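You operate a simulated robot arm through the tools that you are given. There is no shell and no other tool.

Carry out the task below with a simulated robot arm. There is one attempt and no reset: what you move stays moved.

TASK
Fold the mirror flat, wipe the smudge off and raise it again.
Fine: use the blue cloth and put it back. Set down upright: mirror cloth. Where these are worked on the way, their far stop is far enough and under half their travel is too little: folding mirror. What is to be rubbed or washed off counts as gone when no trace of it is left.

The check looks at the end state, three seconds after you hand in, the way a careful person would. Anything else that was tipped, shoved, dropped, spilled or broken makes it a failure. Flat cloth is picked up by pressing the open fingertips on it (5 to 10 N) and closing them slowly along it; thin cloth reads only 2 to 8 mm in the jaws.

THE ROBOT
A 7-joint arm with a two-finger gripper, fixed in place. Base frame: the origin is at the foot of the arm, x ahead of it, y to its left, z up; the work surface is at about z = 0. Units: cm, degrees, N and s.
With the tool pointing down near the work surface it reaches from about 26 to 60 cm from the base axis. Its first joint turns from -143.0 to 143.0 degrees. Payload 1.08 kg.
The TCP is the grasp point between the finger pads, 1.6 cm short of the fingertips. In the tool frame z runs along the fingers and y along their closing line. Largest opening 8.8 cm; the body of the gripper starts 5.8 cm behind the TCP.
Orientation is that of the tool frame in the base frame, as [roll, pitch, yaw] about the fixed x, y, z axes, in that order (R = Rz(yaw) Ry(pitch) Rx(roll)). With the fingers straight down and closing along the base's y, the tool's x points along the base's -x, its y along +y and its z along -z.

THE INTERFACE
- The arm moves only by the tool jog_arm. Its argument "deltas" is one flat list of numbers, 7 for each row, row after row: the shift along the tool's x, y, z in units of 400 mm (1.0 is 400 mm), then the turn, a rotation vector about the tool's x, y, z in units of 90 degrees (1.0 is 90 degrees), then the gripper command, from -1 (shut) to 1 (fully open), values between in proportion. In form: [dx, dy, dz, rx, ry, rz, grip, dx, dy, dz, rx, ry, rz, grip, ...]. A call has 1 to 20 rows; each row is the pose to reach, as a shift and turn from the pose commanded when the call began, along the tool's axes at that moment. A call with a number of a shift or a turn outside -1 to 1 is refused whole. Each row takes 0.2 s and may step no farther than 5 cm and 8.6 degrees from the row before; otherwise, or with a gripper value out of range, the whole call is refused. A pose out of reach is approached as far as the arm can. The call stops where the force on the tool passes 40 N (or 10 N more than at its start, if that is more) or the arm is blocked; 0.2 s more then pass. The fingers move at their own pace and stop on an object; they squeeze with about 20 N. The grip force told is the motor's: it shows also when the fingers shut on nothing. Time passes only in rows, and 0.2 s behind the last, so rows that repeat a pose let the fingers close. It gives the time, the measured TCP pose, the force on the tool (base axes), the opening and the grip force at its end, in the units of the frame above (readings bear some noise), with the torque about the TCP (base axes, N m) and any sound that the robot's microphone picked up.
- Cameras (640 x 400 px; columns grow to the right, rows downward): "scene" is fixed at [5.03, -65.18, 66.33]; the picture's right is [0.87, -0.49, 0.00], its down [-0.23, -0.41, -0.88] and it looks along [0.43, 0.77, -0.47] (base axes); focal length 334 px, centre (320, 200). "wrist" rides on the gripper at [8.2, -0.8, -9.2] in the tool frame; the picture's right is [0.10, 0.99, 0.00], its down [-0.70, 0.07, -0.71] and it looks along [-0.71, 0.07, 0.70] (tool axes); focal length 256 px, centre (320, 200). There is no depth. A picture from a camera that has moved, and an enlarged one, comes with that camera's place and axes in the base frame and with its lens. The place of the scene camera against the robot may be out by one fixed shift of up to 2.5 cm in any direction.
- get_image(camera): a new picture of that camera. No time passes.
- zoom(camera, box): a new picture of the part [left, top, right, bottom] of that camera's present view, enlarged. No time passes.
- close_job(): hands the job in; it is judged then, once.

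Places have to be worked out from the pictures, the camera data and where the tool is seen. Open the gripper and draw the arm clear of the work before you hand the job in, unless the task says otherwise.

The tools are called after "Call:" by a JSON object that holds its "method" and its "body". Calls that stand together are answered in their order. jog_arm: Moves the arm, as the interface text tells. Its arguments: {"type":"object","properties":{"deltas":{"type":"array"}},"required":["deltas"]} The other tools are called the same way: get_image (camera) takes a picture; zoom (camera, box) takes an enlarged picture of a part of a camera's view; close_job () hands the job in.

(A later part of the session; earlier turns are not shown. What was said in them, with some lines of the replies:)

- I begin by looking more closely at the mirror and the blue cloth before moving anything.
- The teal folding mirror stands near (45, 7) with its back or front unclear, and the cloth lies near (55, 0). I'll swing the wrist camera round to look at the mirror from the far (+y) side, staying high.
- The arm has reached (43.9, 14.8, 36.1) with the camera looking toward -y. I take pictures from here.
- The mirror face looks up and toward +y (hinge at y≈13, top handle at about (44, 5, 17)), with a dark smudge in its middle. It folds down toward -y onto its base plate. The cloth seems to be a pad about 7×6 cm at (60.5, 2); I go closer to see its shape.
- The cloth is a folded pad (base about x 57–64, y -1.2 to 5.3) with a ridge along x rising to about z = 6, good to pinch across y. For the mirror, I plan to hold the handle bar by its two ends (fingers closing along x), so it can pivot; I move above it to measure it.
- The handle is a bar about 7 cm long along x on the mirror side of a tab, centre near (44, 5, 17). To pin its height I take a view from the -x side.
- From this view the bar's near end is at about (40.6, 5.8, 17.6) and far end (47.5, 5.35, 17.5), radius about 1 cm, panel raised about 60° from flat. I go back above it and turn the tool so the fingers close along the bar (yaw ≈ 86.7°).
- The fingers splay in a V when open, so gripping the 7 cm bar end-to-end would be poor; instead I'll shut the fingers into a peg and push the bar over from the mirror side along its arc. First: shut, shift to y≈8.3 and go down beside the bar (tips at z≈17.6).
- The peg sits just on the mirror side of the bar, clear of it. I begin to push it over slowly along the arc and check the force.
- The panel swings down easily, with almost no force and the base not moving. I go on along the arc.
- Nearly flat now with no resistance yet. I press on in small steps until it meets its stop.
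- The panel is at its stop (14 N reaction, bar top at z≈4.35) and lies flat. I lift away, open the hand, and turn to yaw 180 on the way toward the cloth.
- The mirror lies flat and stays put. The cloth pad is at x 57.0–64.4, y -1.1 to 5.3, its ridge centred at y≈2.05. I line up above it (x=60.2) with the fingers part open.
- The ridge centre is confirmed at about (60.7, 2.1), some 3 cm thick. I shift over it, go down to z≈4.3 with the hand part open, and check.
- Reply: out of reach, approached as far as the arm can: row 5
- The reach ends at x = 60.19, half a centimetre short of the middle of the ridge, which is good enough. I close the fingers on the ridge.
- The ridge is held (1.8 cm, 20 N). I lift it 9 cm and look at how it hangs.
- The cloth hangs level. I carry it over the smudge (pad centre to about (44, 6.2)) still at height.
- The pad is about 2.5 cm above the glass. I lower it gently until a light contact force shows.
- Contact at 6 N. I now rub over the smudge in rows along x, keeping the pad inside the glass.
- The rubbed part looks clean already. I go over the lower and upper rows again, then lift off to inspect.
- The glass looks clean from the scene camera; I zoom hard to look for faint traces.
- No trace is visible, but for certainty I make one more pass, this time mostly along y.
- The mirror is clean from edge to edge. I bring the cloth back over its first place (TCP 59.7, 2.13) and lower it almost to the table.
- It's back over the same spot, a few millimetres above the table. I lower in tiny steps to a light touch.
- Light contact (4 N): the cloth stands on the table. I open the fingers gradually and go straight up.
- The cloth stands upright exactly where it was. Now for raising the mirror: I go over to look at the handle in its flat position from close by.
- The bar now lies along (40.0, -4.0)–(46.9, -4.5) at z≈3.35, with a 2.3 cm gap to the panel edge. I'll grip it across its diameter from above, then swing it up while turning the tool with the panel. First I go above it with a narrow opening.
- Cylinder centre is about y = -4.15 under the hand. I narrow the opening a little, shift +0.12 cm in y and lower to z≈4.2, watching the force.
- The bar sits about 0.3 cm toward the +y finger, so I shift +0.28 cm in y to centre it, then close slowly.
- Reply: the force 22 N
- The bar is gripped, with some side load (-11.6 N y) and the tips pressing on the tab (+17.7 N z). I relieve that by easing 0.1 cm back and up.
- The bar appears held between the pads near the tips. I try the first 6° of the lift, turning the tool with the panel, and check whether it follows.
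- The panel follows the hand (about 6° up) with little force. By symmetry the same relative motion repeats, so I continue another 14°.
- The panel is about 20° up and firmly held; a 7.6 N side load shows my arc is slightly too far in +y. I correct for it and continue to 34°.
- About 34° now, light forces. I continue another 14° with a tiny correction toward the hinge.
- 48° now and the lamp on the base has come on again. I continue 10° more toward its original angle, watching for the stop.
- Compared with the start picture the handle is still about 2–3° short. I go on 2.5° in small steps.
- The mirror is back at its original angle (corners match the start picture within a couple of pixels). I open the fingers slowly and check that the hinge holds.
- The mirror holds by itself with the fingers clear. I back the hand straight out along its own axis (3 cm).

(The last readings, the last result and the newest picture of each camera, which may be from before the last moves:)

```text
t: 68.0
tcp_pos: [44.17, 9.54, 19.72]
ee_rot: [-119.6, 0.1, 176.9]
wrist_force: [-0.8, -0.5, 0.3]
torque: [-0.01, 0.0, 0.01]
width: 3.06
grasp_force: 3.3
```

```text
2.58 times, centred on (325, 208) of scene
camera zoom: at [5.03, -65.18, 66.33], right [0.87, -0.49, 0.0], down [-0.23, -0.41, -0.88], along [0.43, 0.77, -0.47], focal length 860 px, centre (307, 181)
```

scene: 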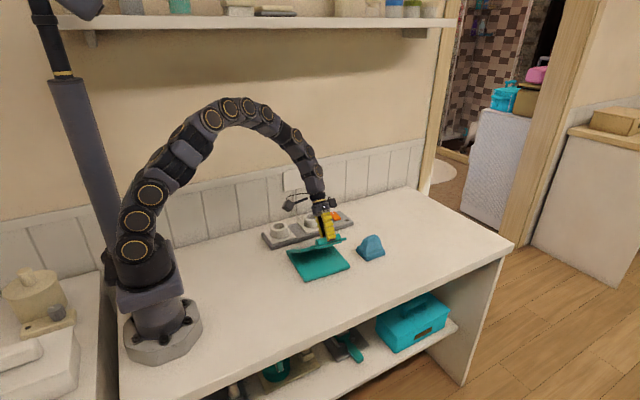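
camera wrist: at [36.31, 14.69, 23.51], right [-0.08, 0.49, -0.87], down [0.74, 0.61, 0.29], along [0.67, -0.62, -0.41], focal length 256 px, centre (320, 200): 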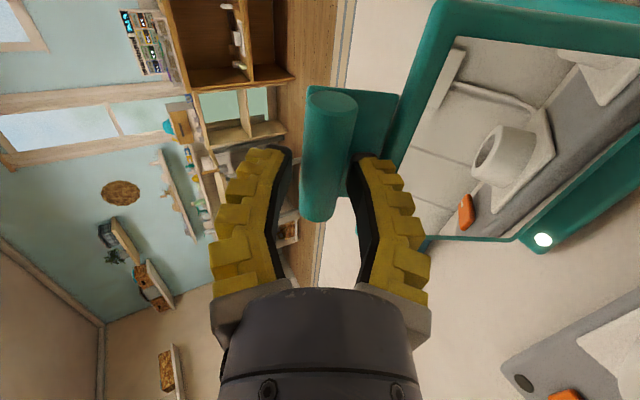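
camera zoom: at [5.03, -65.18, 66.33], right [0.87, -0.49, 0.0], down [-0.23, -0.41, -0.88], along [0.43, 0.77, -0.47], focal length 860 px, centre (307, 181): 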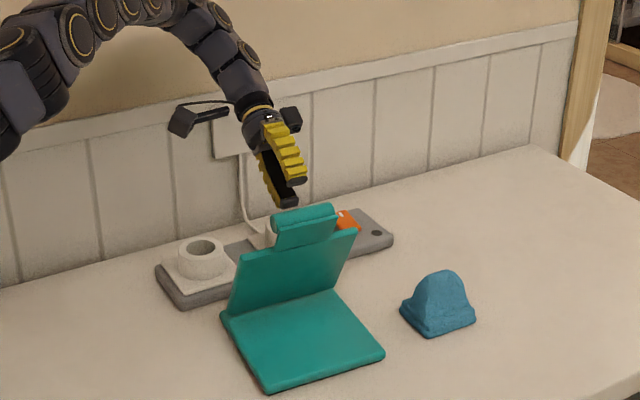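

Clear of the handle. I now rise 10 cm while turning the tool back to vertical.

Call:
{"method": "jog_arm", "body": {"deltas": [0, -0.022, -0.0123, -0.03, 0, 0, 0, 0, -0.044, -0.0246, -0.09, 0, 0, 0, 0, -0.065, -0.037, -0.16, 0, 0, 0, 0, -0.087, -0.049, -0.23, 0, 0, 0, 0, -0.109, -0.0615, -0.3, 0, 0, 0, 0, -0.131, -0.074, -0.37, 0, 0, 0, 0, -0.153, -0.086, -0.44, 0, 0, 0, 0, -0.174, -0.098, -0.51, 0, 0, 0, 0, -0.196, -0.111, -0.58, 0, 0, 0, 0, -0.218, -0.123, -0.63, 0, 0, 0, 0, -0.218, -0.123, -0.67, 0, 0, 0]}}

Call:
{"method": "get_image", "body": {"camera": "wrist"}}

Call:
{"method": "get_image", "body": {"camera": "scene"}}

```text
t: 70.4
tcp_pos: [44.13, 9.55, 29.75]
ee_rot: [-179.9, -0.1, 176.8]
wrist_force: [-0.7, 0.4, 0.3]
torque: [-0.01, -0.01, 0.0]
width: 4.85
grasp_force: 2.8
```

```text
taken
camera wrist: at [35.95, 9.01, 38.98], right [-0.05, 1.0, 0.0], down [0.71, 0.04, 0.71], along [0.71, 0.03, -0.71], focal length 256 px, centre (320, 200)
```

wrist: 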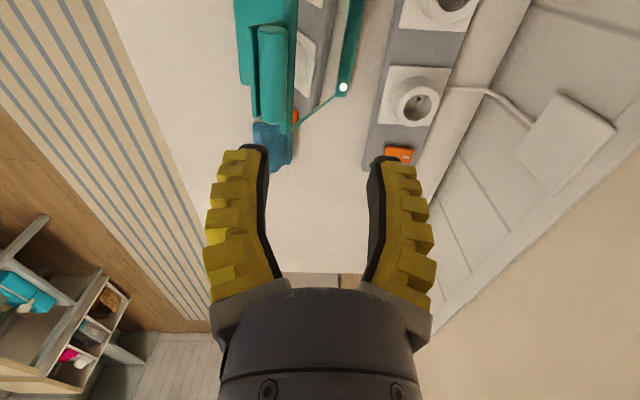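

```text
taken
```

scene: 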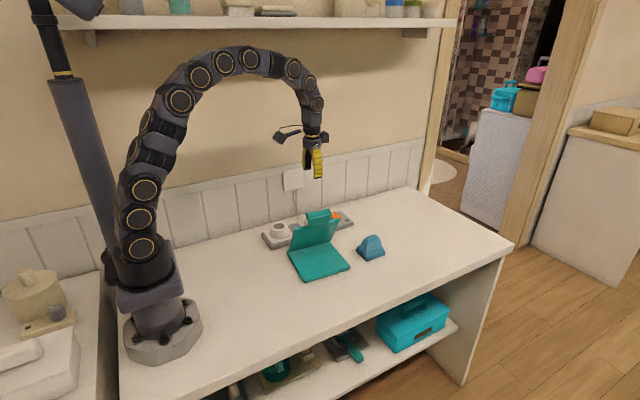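

All is in place. For a last check of the glass I go to the earlier viewpoint looking at the mirror face from the +y side, opening the hand.

Call:
{"method": "jog_arm", "body": {"deltas": [0.001, 0.011, -0.02, 0, 0, 0.08, 0.3, 0.002, 0.022, -0.04, 0, 0, 0.16, 0.5, 0.003, 0.033, -0.06, 0, 0, 0.24, 0.7, 0.004, 0.044, -0.08, 0, 0, 0.32, 1, 0.005, 0.055, -0.1, 0, 0, 0.4, 1, 0.006, 0.066, -0.12, 0, 0, 0.48, 1, 0.007, 0.077, -0.14, 0, 0, 0.56, 1, 0.008, 0.088, -0.16, 0, 0, 0.64, 1, 0.009, 0.099, -0.16, 0, 0, 0.72, 1, 0.01, 0.11, -0.16, 0, 0, 0.8, 1, 0.011, 0.12, -0.16, 0, 0, 0.88, 1, 0.012, 0.13, -0.16, 0, 0, 0.966, 1]}}

Call:
{"method": "zoom", "body": {"camera": "wrist", "box": [240, 0, 450, 170]}}

Call:
{"method": "zoom", "body": {"camera": "scene", "box": [240, 180, 420, 300]}}

```text
t: 73.0
tcp_pos: [44.02, 14.73, 36.18]
ee_rot: [180.0, 0.2, 89.8]
wrist_force: [0.8, 0.8, -0.3]
torque: [-0.02, 0.03, -0.04]
width: 8.8
grasp_force: 0.1
```

```text
2.35 times, centred on (345, 85) of wrist
camera zoom: at [43.2, 22.86, 45.33], right [1.0, 0.1, 0.0], down [0.07, -0.7, 0.71], along [0.07, -0.71, -0.7], focal length 602 px, centre (261, 471)
```

zoom: 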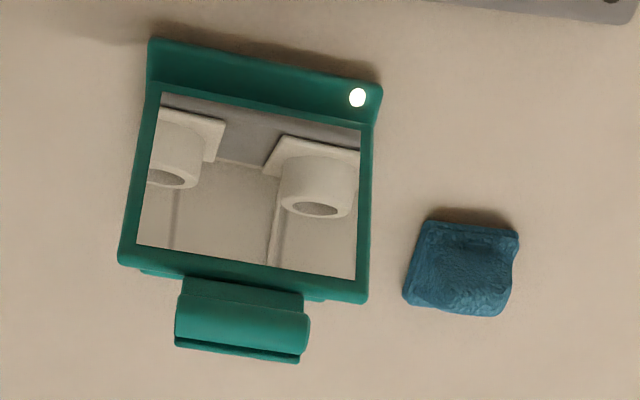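

```text
3.33 times, centred on (330, 240) of scene
camera zoom: at [5.03, -65.18, 66.33], right [0.87, -0.49, 0.0], down [-0.23, -0.41, -0.88], along [0.43, 0.77, -0.47], focal length 1112 px, centre (287, 67)
```

zoom: 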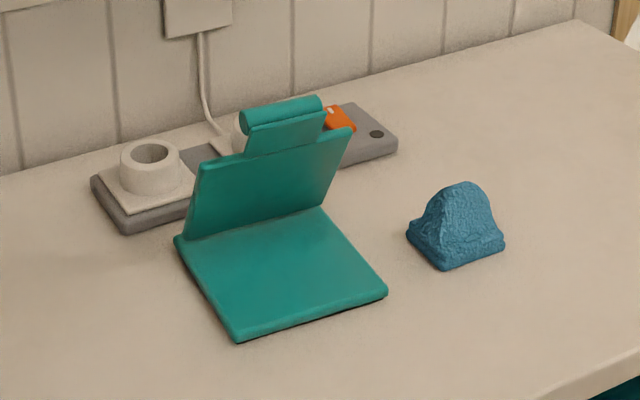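

The glass reflects the sockets clearly with no trace of the smudge. The mirror stands at its original angle with its base unmoved, and the cloth is upright in its place. The hand is open and well clear, so I hand the job in.

Call:
{"method": "close_job", "body": {}}

```text
The job is handed in.
```

I folded the mirror flat to its stop, wiped the smudge off with the blue cloth, and raised the mirror again. The job is handed in; I haven't seen the check's result.

- **Mirror:** it stands at its original angle, within a couple of pixels of the start picture. It holds on its own, and its base shows no movement in the pictures.
- **Smudge:** I rubbed the glass in two sets of passes. No trace showed in the close-ups, either flat or raised.
- **Cloth:** it is back upright in its original place.
- **Everything else:** nothing else was touched or moved that I could see. The gripper is open and the arm is clear of the work.
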